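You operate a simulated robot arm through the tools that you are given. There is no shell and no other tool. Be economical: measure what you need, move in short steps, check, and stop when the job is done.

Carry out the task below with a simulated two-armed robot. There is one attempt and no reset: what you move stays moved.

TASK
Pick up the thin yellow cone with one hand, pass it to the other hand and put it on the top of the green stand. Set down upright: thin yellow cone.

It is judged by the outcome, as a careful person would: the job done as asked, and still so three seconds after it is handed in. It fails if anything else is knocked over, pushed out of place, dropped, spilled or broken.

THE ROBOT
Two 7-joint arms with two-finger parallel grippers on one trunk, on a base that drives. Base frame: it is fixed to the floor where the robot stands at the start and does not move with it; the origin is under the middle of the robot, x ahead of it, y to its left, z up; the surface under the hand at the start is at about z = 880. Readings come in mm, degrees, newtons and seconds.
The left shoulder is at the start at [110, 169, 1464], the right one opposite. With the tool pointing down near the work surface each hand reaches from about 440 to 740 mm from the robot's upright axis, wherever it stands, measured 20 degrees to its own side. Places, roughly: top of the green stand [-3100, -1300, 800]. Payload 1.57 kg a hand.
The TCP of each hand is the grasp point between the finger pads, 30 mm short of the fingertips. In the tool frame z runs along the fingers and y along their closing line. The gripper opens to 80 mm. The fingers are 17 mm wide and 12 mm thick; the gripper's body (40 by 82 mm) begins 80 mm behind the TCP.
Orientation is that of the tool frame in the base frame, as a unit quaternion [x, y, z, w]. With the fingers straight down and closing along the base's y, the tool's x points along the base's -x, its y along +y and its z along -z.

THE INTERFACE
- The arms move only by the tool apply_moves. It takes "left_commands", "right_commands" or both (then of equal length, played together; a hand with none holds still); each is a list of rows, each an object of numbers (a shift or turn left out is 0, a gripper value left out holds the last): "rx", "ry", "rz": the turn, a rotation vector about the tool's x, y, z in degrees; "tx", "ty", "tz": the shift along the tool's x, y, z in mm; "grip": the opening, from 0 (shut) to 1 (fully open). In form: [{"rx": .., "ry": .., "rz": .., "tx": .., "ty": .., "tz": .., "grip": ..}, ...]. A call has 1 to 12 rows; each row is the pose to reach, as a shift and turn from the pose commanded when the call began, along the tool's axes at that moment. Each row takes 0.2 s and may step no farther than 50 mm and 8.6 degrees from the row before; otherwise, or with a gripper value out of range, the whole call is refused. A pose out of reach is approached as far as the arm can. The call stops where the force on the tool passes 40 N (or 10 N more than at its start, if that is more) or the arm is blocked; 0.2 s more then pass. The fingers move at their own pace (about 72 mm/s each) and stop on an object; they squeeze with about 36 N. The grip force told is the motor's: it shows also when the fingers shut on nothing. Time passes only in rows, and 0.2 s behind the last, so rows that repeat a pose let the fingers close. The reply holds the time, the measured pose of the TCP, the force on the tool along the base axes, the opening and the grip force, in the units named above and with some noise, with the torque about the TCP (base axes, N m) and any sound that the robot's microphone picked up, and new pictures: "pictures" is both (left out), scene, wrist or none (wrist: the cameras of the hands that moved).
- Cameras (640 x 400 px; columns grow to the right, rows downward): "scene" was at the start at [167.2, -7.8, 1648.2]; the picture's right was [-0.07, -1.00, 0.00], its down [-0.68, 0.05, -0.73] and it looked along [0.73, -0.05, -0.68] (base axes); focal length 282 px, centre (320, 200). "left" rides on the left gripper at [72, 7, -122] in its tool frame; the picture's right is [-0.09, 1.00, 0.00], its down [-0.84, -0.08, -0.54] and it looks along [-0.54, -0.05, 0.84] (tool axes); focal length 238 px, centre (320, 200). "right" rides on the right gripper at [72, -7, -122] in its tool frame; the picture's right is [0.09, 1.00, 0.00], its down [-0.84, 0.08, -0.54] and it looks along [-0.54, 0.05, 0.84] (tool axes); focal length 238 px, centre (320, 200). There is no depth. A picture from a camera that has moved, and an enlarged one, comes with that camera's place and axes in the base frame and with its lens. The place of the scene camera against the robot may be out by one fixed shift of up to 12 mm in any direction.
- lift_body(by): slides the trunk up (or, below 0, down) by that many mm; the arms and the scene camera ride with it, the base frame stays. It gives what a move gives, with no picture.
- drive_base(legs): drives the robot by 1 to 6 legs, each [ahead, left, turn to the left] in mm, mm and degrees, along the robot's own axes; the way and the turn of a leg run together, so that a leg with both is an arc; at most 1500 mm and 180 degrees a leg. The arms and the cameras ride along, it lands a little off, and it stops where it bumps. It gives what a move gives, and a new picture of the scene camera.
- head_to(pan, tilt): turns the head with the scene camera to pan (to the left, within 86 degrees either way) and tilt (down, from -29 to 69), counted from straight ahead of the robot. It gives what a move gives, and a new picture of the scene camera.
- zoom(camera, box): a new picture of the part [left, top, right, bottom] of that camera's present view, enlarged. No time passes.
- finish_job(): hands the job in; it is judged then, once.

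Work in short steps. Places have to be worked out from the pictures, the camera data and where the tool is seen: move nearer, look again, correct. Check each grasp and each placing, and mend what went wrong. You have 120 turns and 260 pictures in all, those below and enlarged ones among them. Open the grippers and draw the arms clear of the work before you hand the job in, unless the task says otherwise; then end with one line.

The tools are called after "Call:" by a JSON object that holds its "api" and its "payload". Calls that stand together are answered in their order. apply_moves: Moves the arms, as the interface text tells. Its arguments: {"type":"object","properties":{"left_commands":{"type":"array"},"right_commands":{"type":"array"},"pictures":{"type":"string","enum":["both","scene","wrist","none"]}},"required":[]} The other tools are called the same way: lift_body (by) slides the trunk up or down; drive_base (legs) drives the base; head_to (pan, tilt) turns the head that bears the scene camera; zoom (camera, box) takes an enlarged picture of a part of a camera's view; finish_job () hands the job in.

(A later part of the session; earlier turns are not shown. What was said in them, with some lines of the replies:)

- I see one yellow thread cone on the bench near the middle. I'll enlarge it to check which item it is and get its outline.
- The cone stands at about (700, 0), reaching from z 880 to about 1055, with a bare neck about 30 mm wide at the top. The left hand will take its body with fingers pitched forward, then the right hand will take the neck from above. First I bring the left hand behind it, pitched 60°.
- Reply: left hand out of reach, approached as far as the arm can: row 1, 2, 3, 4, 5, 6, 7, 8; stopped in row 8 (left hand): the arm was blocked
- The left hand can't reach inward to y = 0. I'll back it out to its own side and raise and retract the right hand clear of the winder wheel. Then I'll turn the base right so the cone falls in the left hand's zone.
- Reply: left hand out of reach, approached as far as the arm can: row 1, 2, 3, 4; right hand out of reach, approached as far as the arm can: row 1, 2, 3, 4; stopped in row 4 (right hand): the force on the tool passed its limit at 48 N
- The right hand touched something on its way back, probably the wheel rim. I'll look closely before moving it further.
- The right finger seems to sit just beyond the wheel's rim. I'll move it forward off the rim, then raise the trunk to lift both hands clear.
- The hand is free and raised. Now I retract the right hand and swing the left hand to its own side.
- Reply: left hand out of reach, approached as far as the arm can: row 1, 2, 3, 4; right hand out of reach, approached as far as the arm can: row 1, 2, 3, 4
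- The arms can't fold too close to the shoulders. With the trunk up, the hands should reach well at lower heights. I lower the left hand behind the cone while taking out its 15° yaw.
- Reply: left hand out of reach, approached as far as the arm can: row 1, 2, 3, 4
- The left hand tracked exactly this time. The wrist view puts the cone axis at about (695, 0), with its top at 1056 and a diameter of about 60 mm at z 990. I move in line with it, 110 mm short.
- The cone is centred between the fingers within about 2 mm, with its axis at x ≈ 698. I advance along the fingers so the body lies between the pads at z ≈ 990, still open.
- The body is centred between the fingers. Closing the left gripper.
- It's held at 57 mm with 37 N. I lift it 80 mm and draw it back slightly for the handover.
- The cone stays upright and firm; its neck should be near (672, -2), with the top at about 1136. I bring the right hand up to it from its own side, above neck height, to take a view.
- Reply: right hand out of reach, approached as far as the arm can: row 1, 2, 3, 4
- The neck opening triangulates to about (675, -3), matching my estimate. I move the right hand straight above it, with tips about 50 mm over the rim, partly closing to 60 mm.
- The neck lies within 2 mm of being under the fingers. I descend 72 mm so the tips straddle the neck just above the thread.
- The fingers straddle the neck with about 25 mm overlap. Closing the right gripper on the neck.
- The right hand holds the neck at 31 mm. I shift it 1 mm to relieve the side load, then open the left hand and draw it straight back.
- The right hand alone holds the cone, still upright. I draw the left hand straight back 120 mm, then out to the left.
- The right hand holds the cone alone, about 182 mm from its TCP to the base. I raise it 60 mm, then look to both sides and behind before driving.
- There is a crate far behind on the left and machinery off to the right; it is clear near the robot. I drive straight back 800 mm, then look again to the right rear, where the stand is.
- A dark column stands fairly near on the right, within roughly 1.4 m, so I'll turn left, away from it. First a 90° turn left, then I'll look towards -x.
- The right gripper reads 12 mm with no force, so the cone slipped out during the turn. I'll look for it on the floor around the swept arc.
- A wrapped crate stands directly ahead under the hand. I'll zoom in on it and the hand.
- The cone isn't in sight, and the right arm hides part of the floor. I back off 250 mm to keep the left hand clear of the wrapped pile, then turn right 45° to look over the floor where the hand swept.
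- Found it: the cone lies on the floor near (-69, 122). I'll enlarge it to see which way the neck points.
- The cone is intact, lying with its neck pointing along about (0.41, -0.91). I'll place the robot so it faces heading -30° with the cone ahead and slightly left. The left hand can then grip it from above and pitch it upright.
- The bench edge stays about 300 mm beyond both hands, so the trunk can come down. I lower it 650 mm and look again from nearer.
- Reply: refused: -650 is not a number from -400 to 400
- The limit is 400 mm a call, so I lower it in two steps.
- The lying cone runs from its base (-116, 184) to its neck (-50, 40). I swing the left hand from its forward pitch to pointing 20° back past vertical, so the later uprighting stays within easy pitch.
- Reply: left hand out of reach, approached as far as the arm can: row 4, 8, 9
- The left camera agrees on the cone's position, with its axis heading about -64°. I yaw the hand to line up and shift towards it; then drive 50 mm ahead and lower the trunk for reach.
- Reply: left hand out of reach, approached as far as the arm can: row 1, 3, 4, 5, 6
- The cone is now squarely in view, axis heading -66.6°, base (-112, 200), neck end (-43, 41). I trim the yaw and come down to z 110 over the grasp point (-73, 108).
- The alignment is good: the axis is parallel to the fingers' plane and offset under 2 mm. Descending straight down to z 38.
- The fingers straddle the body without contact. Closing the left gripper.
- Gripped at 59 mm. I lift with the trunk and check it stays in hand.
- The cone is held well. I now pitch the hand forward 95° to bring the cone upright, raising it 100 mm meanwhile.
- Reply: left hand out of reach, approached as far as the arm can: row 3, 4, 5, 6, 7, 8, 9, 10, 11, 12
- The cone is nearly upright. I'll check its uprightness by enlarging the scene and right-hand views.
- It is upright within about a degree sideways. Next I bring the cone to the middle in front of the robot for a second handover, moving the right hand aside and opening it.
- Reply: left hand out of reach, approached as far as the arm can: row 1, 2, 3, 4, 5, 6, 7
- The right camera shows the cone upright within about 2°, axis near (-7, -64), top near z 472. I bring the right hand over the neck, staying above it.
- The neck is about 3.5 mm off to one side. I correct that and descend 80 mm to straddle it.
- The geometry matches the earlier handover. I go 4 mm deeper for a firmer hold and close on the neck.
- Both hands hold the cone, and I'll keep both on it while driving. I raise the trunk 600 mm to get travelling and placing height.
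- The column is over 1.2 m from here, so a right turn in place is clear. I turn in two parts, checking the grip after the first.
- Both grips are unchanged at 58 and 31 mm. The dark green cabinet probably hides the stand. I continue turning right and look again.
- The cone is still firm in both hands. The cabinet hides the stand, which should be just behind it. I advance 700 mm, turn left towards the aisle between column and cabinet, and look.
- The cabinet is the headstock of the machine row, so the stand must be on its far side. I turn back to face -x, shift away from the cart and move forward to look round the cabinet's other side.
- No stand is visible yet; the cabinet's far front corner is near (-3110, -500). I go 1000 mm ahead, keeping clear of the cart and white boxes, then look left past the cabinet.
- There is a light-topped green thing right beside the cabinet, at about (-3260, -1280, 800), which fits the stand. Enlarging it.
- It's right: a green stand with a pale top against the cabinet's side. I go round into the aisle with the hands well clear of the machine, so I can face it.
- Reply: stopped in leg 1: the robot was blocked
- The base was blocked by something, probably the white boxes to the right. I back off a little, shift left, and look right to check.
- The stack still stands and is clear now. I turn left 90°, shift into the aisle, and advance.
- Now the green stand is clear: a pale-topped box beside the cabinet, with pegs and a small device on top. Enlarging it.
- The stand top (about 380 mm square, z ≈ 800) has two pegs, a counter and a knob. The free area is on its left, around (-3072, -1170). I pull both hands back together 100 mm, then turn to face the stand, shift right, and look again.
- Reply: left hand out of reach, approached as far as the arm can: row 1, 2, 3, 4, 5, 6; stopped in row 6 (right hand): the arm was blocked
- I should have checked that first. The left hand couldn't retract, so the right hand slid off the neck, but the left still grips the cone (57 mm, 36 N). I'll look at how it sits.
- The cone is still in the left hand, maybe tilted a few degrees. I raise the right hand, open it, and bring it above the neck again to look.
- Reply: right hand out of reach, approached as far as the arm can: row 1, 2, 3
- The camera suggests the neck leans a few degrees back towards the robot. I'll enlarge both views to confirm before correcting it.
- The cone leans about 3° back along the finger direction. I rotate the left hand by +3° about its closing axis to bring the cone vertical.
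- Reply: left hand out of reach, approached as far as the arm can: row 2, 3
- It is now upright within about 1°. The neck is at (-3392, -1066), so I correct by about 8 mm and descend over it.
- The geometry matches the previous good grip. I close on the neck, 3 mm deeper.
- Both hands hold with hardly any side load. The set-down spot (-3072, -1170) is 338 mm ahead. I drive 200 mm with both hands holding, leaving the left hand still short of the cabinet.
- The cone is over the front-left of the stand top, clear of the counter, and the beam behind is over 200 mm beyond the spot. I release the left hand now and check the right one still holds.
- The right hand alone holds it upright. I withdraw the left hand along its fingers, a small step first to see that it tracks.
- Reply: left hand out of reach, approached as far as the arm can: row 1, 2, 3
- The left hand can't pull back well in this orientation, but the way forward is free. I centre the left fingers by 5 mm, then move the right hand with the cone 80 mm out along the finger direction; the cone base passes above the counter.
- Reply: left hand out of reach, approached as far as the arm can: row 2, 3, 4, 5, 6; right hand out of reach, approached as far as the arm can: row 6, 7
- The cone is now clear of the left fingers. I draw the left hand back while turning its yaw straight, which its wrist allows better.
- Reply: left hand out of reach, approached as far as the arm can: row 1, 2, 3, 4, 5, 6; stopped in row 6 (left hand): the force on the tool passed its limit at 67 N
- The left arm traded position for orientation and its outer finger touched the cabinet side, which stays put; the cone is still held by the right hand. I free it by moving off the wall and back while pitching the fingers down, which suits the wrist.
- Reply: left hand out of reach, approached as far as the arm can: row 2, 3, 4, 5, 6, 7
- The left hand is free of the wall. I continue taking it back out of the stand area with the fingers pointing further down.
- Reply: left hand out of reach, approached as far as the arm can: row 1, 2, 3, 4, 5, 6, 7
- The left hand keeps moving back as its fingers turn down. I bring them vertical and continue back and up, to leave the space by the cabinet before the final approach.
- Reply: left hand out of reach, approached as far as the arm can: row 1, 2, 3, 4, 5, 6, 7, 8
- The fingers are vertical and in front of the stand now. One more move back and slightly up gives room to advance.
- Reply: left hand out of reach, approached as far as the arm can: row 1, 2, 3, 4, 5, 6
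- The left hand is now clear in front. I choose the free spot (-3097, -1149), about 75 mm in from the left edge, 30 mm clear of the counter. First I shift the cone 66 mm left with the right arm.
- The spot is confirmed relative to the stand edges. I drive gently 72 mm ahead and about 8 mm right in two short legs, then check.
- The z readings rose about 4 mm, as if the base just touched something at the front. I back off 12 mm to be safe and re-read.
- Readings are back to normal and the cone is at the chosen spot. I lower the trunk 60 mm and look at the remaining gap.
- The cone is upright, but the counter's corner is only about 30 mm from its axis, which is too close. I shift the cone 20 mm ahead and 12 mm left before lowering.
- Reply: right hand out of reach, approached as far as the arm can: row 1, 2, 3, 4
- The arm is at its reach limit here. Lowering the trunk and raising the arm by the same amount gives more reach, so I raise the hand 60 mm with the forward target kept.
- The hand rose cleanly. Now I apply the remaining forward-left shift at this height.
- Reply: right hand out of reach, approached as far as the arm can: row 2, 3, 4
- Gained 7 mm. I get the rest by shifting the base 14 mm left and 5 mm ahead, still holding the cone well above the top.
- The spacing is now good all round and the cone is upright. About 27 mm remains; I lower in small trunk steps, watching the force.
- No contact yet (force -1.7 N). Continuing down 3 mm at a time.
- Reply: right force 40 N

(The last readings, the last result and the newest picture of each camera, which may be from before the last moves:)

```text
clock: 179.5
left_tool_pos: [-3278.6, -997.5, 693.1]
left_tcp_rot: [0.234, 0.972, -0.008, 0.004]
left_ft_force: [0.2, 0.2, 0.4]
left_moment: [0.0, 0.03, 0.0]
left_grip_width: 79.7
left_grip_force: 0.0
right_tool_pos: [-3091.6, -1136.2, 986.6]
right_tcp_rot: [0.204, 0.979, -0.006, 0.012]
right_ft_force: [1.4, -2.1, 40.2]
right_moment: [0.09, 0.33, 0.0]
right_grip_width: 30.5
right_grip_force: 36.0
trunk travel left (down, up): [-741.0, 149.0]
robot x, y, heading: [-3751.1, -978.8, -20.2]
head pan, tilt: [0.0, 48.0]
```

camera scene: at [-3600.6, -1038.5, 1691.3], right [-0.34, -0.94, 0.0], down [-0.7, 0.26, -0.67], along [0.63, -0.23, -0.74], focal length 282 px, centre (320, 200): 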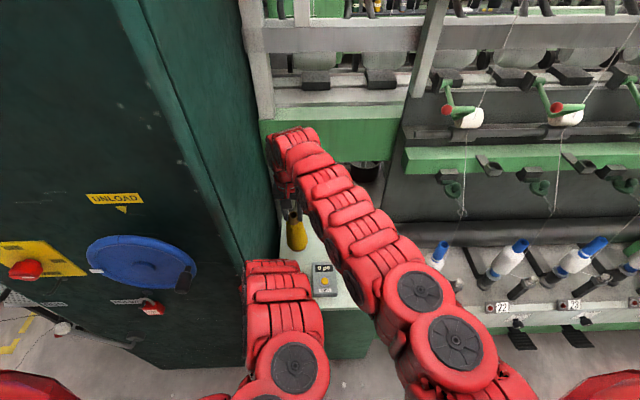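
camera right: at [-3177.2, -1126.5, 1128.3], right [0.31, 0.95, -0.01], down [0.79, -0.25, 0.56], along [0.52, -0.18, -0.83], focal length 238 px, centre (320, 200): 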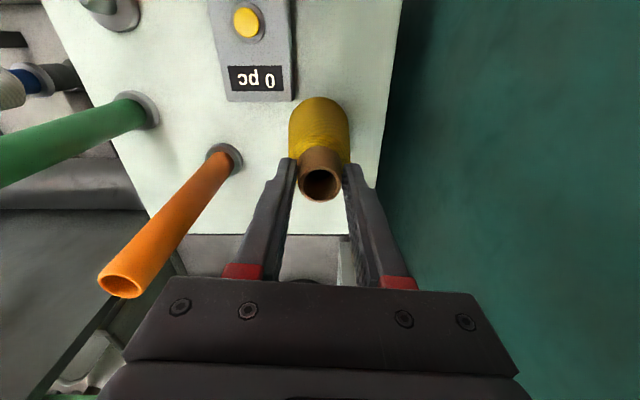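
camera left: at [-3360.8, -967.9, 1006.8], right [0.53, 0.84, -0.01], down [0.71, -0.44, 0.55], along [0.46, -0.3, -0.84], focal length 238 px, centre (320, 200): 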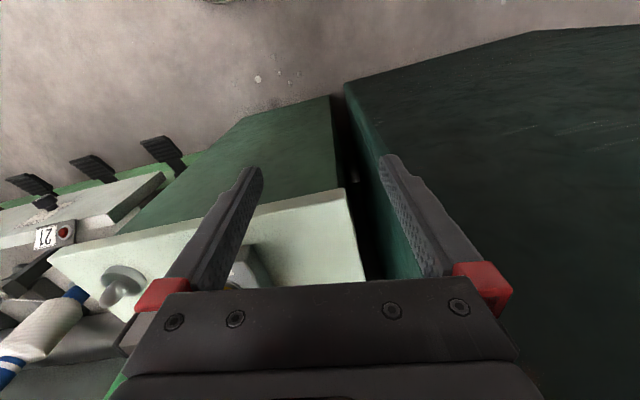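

Contact: 40 N now, so the cone stands on the top. I raise the trunk 4 mm to ease the load, then open.

Call:
{"api": "lift_body", "payload": {"by": 4}}

Call:
{"api": "zoom", "payload": {"camera": "right", "box": [240, 50, 400, 220]}}

```text
clock: 180.0
left_tool_pos: [-3278.3, -998.8, 696.0]
left_tcp_rot: [0.234, 0.972, -0.007, 0.004]
left_ft_force: [0.2, -0.9, -0.5]
left_moment: [0.01, 0.01, -0.02]
left_grip_width: 80.2
left_grip_force: 0.1
right_tool_pos: [-3090.9, -1135.5, 986.7]
right_tcp_rot: [0.204, 0.979, -0.007, 0.009]
right_ft_force: [8.0, -2.5, 22.0]
right_moment: [-0.31, -1.1, -0.01]
right_grip_width: 30.7
right_grip_force: 36.3
trunk travel left (down, up): [-745.0, 145.0]
robot x, y, heading: [-3754.6, -977.1, -20.3]
head pan, tilt: [0.0, 48.0]
```

```text
2.35 times, centred on (320, 135) of right
camera zoom: at [-3162.0, -1112.2, 1107.3], right [0.31, 0.95, -0.01], down [0.79, -0.25, 0.56], along [0.53, -0.18, -0.83], focal length 561 px, centre (320, 353)
```

zoom: 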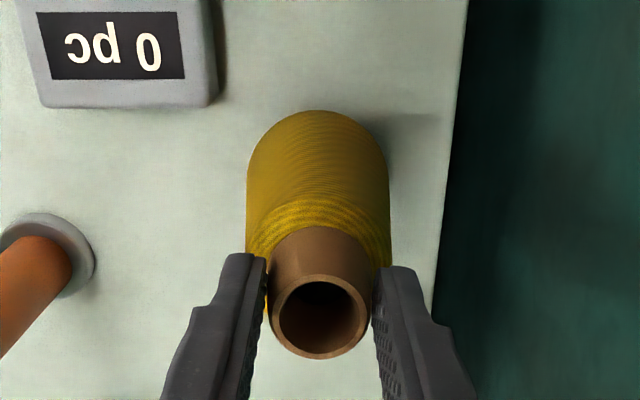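

Still 22 N with some side force. I raise 1.5 mm more before opening.

Call:
{"api": "lift_body", "payload": {"by": 1.5}}

```text
clock: 180.5
left_tool_pos: [-3278.1, -998.6, 696.2]
left_tcp_rot: [0.235, 0.972, -0.008, 0.003]
left_ft_force: [-0.4, -1.2, -0.2]
left_moment: [0.0, -0.04, -0.01]
left_grip_width: 79.8
left_grip_force: 0.0
right_tool_pos: [-3092.9, -1136.1, 986.6]
right_tcp_rot: [0.204, 0.979, -0.006, 0.007]
right_ft_force: [3.8, -2.1, 11.0]
right_moment: [-0.26, -0.55, 0.02]
right_grip_width: 30.6
right_grip_force: 36.1
trunk travel left (down, up): [-746.0, 144.0]
robot x, y, heading: [-3750.4, -978.0, -19.9]
head pan, tilt: [0.0, 48.0]
```

The load is down to 11 N with little side force. I open the right gripper gradually.

Call:
{"api": "apply_moves", "payload": {"right_commands": [{"tz": -0.5, "grip": 0.42}, {"tz": -0.5, "grip": 0.5}, {"tz": -0.5, "grip": 0.6}, {"tz": -0.5, "grip": 0.8}, {"tz": -0.5, "grip": 0.8}], "pictures": "wrist"}}

Call:
{"api": "zoom", "payload": {"camera": "scene", "box": [260, 180, 340, 250]}}

```text
clock: 181.7
left_tool_pos: [-3277.0, -998.6, 696.2]
left_tcp_rot: [0.234, 0.972, -0.006, 0.003]
left_ft_force: [-0.9, 0.2, 0.4]
left_moment: [-0.02, -0.02, 0.01]
left_grip_width: 80.1
left_grip_force: 0.0
right_tool_pos: [-3090.0, -1135.7, 986.7]
right_tcp_rot: [0.204, 0.979, -0.006, 0.008]
right_ft_force: [0.4, 0.0, -0.4]
right_moment: [0.02, 0.01, 0.02]
right_grip_width: 64.0
right_grip_force: 0.1
trunk travel left (down, up): [-746.0, 144.0]
robot x, y, heading: [-3751.7, -979.4, -19.9]
head pan, tilt: [0.0, 48.0]
camera right: at [-3160.6, -1111.9, 1108.4], right [0.31, 0.95, -0.01], down [0.79, -0.25, 0.56], along [0.52, -0.18, -0.83], focal length 238 px, centre (320, 200)
```

right: 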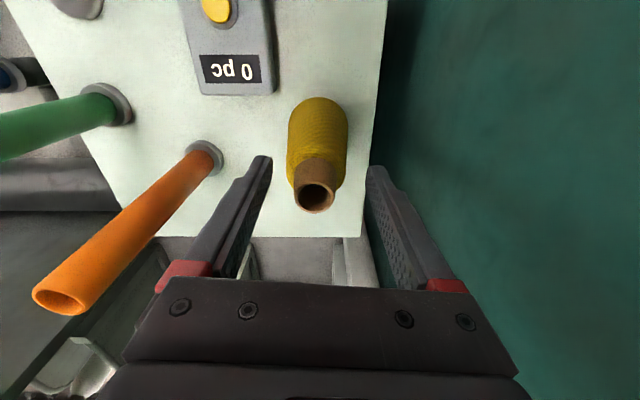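

```text
5.71 times, centred on (300, 215) of scene
camera zoom: at [-3597.8, -1035.0, 1609.7], right [-0.34, -0.94, 0.0], down [-0.7, 0.25, -0.67], along [0.63, -0.23, -0.74], focal length 1614 px, centre (434, 114)
```

zoom: 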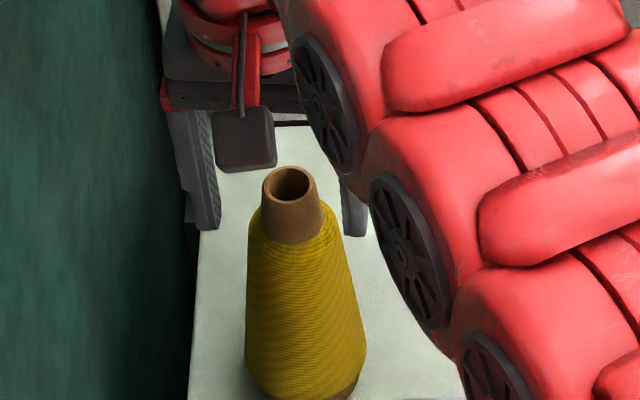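

The cone stands freely and upright on the stand, and the fingers are off it. I raise both hands straight up with the trunk, then check.

Call:
{"api": "lift_body", "payload": {"by": 140}}

Call:
{"api": "zoom", "payload": {"camera": "right", "box": [0, 0, 640, 400]}}

```text
clock: 183.4
left_tool_pos: [-3277.1, -998.2, 836.5]
left_tcp_rot: [0.235, 0.972, -0.007, 0.003]
left_ft_force: [-0.5, -0.1, 0.4]
left_moment: [0.03, -0.03, -0.01]
left_grip_width: 80.1
left_grip_force: 0.2
right_tool_pos: [-3090.6, -1136.2, 1129.1]
right_tcp_rot: [0.204, 0.979, -0.005, 0.008]
right_ft_force: [-1.3, -0.6, -0.5]
right_moment: [-0.01, -0.02, 0.02]
right_grip_width: 64.0
right_grip_force: 0.1
trunk travel left (down, up): [-886.0, 4.0]
robot x, y, heading: [-3750.5, -979.8, -20.1]
head pan, tilt: [0.0, 48.0]
```

```text
1.00 times, centred on (320, 200) of right (not enlarged: the box is as wide or as high as the picture)
camera zoom: at [-3160.5, -1112.0, 1248.3], right [0.31, 0.95, -0.01], down [0.79, -0.25, 0.56], along [0.52, -0.18, -0.83], focal length 238 px, centre (320, 200)
```

zoom: 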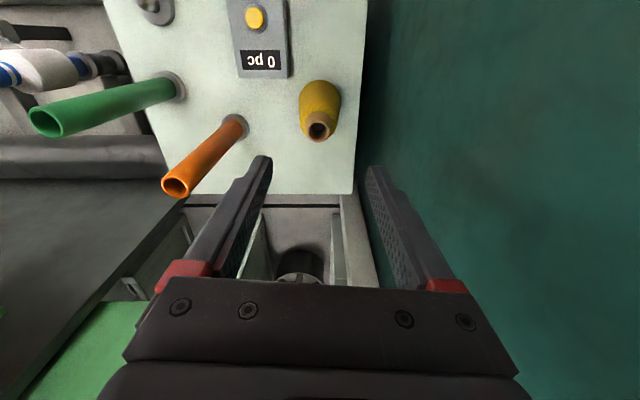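

The hands are above the cone and pegs. I drive straight back 400 mm and take a last look.

Call:
{"api": "drive_base", "payload": {"legs": [[-400, 0, 0]]}}

Call:
{"api": "zoom", "payload": {"camera": "right", "box": [160, 0, 480, 200]}}

Call:
{"api": "zoom", "payload": {"camera": "scene", "box": [240, 120, 400, 240]}}

```text
clock: 185.9
left_tool_pos: [-3650.4, -863.6, 835.7]
left_tcp_rot: [0.237, 0.972, -0.007, 0.002]
left_ft_force: [-0.6, -0.7, -0.1]
left_moment: [0.01, 0.02, -0.01]
left_grip_width: 80.1
left_grip_force: 0.1
right_tool_pos: [-3463.6, -1001.2, 1127.7]
right_tcp_rot: [0.206, 0.978, -0.007, 0.007]
right_ft_force: [-0.5, -0.6, -0.7]
right_moment: [0.01, -0.01, 0.03]
right_grip_width: 63.9
right_grip_force: 0.1
trunk travel left (down, up): [-886.0, 4.0]
robot x, y, heading: [-4126.6, -845.4, -20.1]
head pan, tilt: [0.0, 48.0]
camera scene: at [-3971.2, -899.0, 1749.5], right [-0.35, -0.94, 0.0], down [-0.7, 0.26, -0.67], along [0.63, -0.23, -0.74], focal length 282 px, centre (320, 200)
```

scene: 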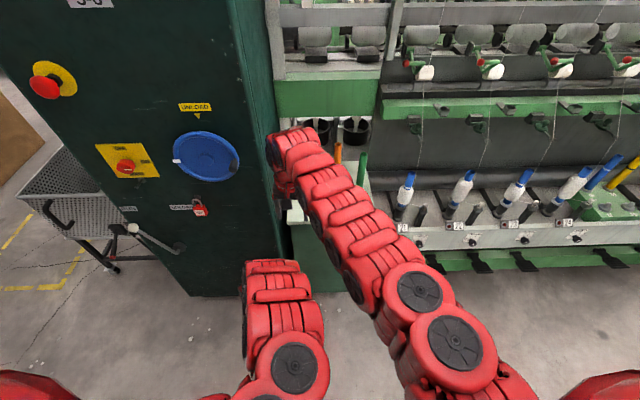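

```text
2.00 times, centred on (320, 100) of right
camera zoom: at [-3534.7, -978.1, 1247.9], right [0.32, 0.95, -0.01], down [0.79, -0.26, 0.55], along [0.52, -0.18, -0.83], focal length 477 px, centre (320, 400)
```

zoom: 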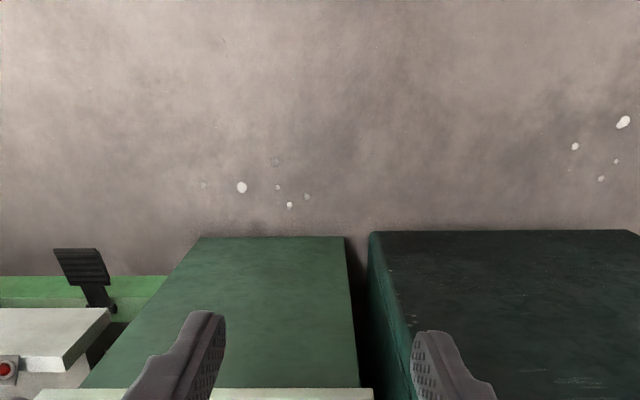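

```text
3.33 times, centred on (320, 180) of scene
camera zoom: at [-3971.2, -899.0, 1749.5], right [-0.35, -0.94, 0.0], down [-0.7, 0.26, -0.67], along [0.63, -0.23, -0.74], focal length 942 px, centre (320, 267)
```

zoom: 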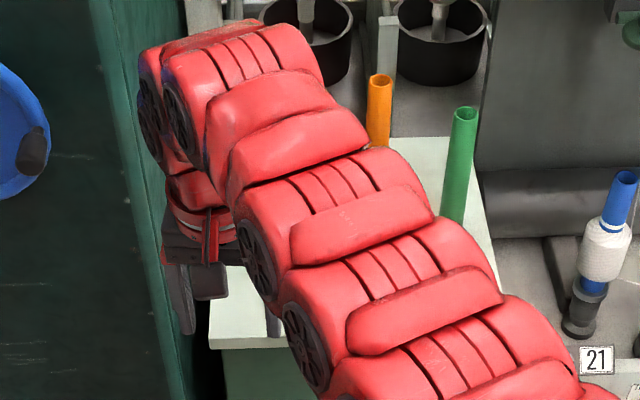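

The arm hides the cone from this angle. I shift the base 250 mm right, well clear of the machine, to see it.

Call:
{"api": "drive_base", "payload": {"legs": [[-100, -300, 0]]}}

Call:
{"api": "head_to", "payload": {"pan": 20, "tilt": 35}}

```text
clock: 188.0
left_tool_pos: [-3850.0, -1111.4, 836.0]
left_tcp_rot: [0.238, 0.971, -0.008, 0.003]
left_ft_force: [-0.6, 0.2, 0.2]
left_moment: [0.01, 0.01, 0.03]
left_grip_width: 79.8
left_grip_force: 0.1
right_tool_pos: [-3664.0, -1250.0, 1127.1]
right_tcp_rot: [0.209, 0.978, -0.007, 0.007]
right_ft_force: [0.1, -0.3, 1.1]
right_moment: [-0.01, 0.04, -0.02]
right_grip_width: 64.4
right_grip_force: 0.0
trunk travel left (down, up): [-886.0, 4.0]
robot x, y, heading: [-4327.3, -1089.2, -20.3]
head pan, tilt: [0.0, 48.0]
camera scene: at [-4170.2, -1144.4, 1749.6], right [-0.35, -0.94, 0.0], down [-0.7, 0.26, -0.67], along [0.63, -0.23, -0.74], focal length 282 px, centre (320, 200)
```

scene: 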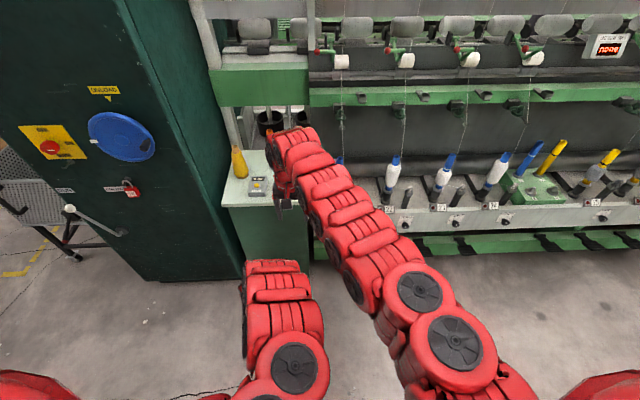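

```text
clock: 188.8
left_tool_pos: [-3851.3, -1111.9, 837.1]
left_tcp_rot: [0.239, 0.971, -0.007, 0.002]
left_ft_force: [-0.1, -1.1, -0.1]
left_moment: [-0.01, -0.02, 0.01]
left_grip_width: 80.0
left_grip_force: 0.0
right_tool_pos: [-3664.9, -1251.5, 1127.2]
right_tcp_rot: [0.21, 0.978, -0.006, 0.008]
right_ft_force: [0.1, 0.4, -0.6]
right_moment: [0.02, -0.01, -0.02]
right_grip_width: 64.1
right_grip_force: 0.0
trunk travel left (down, up): [-886.0, 4.0]
robot x, y, heading: [-4324.1, -1089.4, -20.5]
head pan, tilt: [20.0, 35.0]
camera scene: at [-4157.4, -1119.2, 1768.7], right [-0.01, -1.0, 0.0], down [-0.57, 0.01, -0.82], along [0.82, -0.01, -0.57], focal length 282 px, centre (320, 200)
```

scene: 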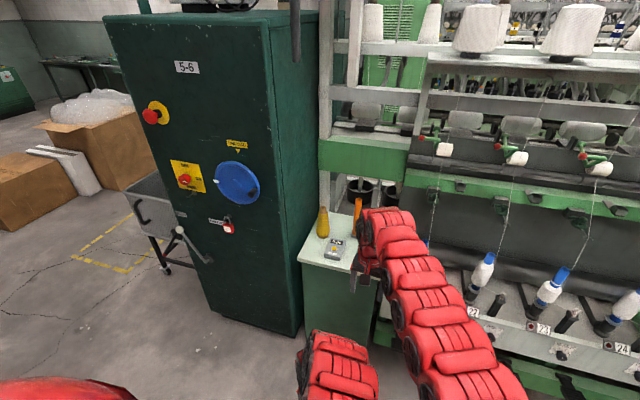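

The cone is visible on the stand. I'll enlarge it to confirm it is upright and that nothing else was disturbed.

Call:
{"api": "zoom", "payload": {"camera": "scene", "box": [290, 180, 390, 280]}}

```text
4.00 times, centred on (340, 230) of scene
camera zoom: at [-4157.4, -1119.2, 1768.7], right [-0.01, -1.0, 0.0], down [-0.57, 0.01, -0.82], along [0.82, -0.01, -0.57], focal length 1130 px, centre (240, 80)
```

zoom: 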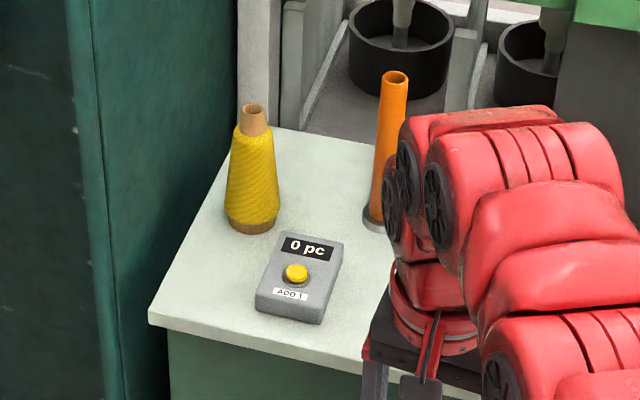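

The cone stands upright on the green stand, clear of the pegs and counter. Both hands are open and clear, so I hand the job in.

Call:
{"api": "finish_job", "payload": {}}

```text
The job is handed in.
```

The thin yellow cone stands upright on top of the green stand, passed from the left hand to the right. On the way the right hand dropped it once on the floor; I picked it up with the left hand and passed it over again. I also bumped the winder wheel and the cabinet side, and the base was blocked once, probably by the white boxes. Nothing looked knocked over or shifted, but I could not confirm the boxes did not move slightly.
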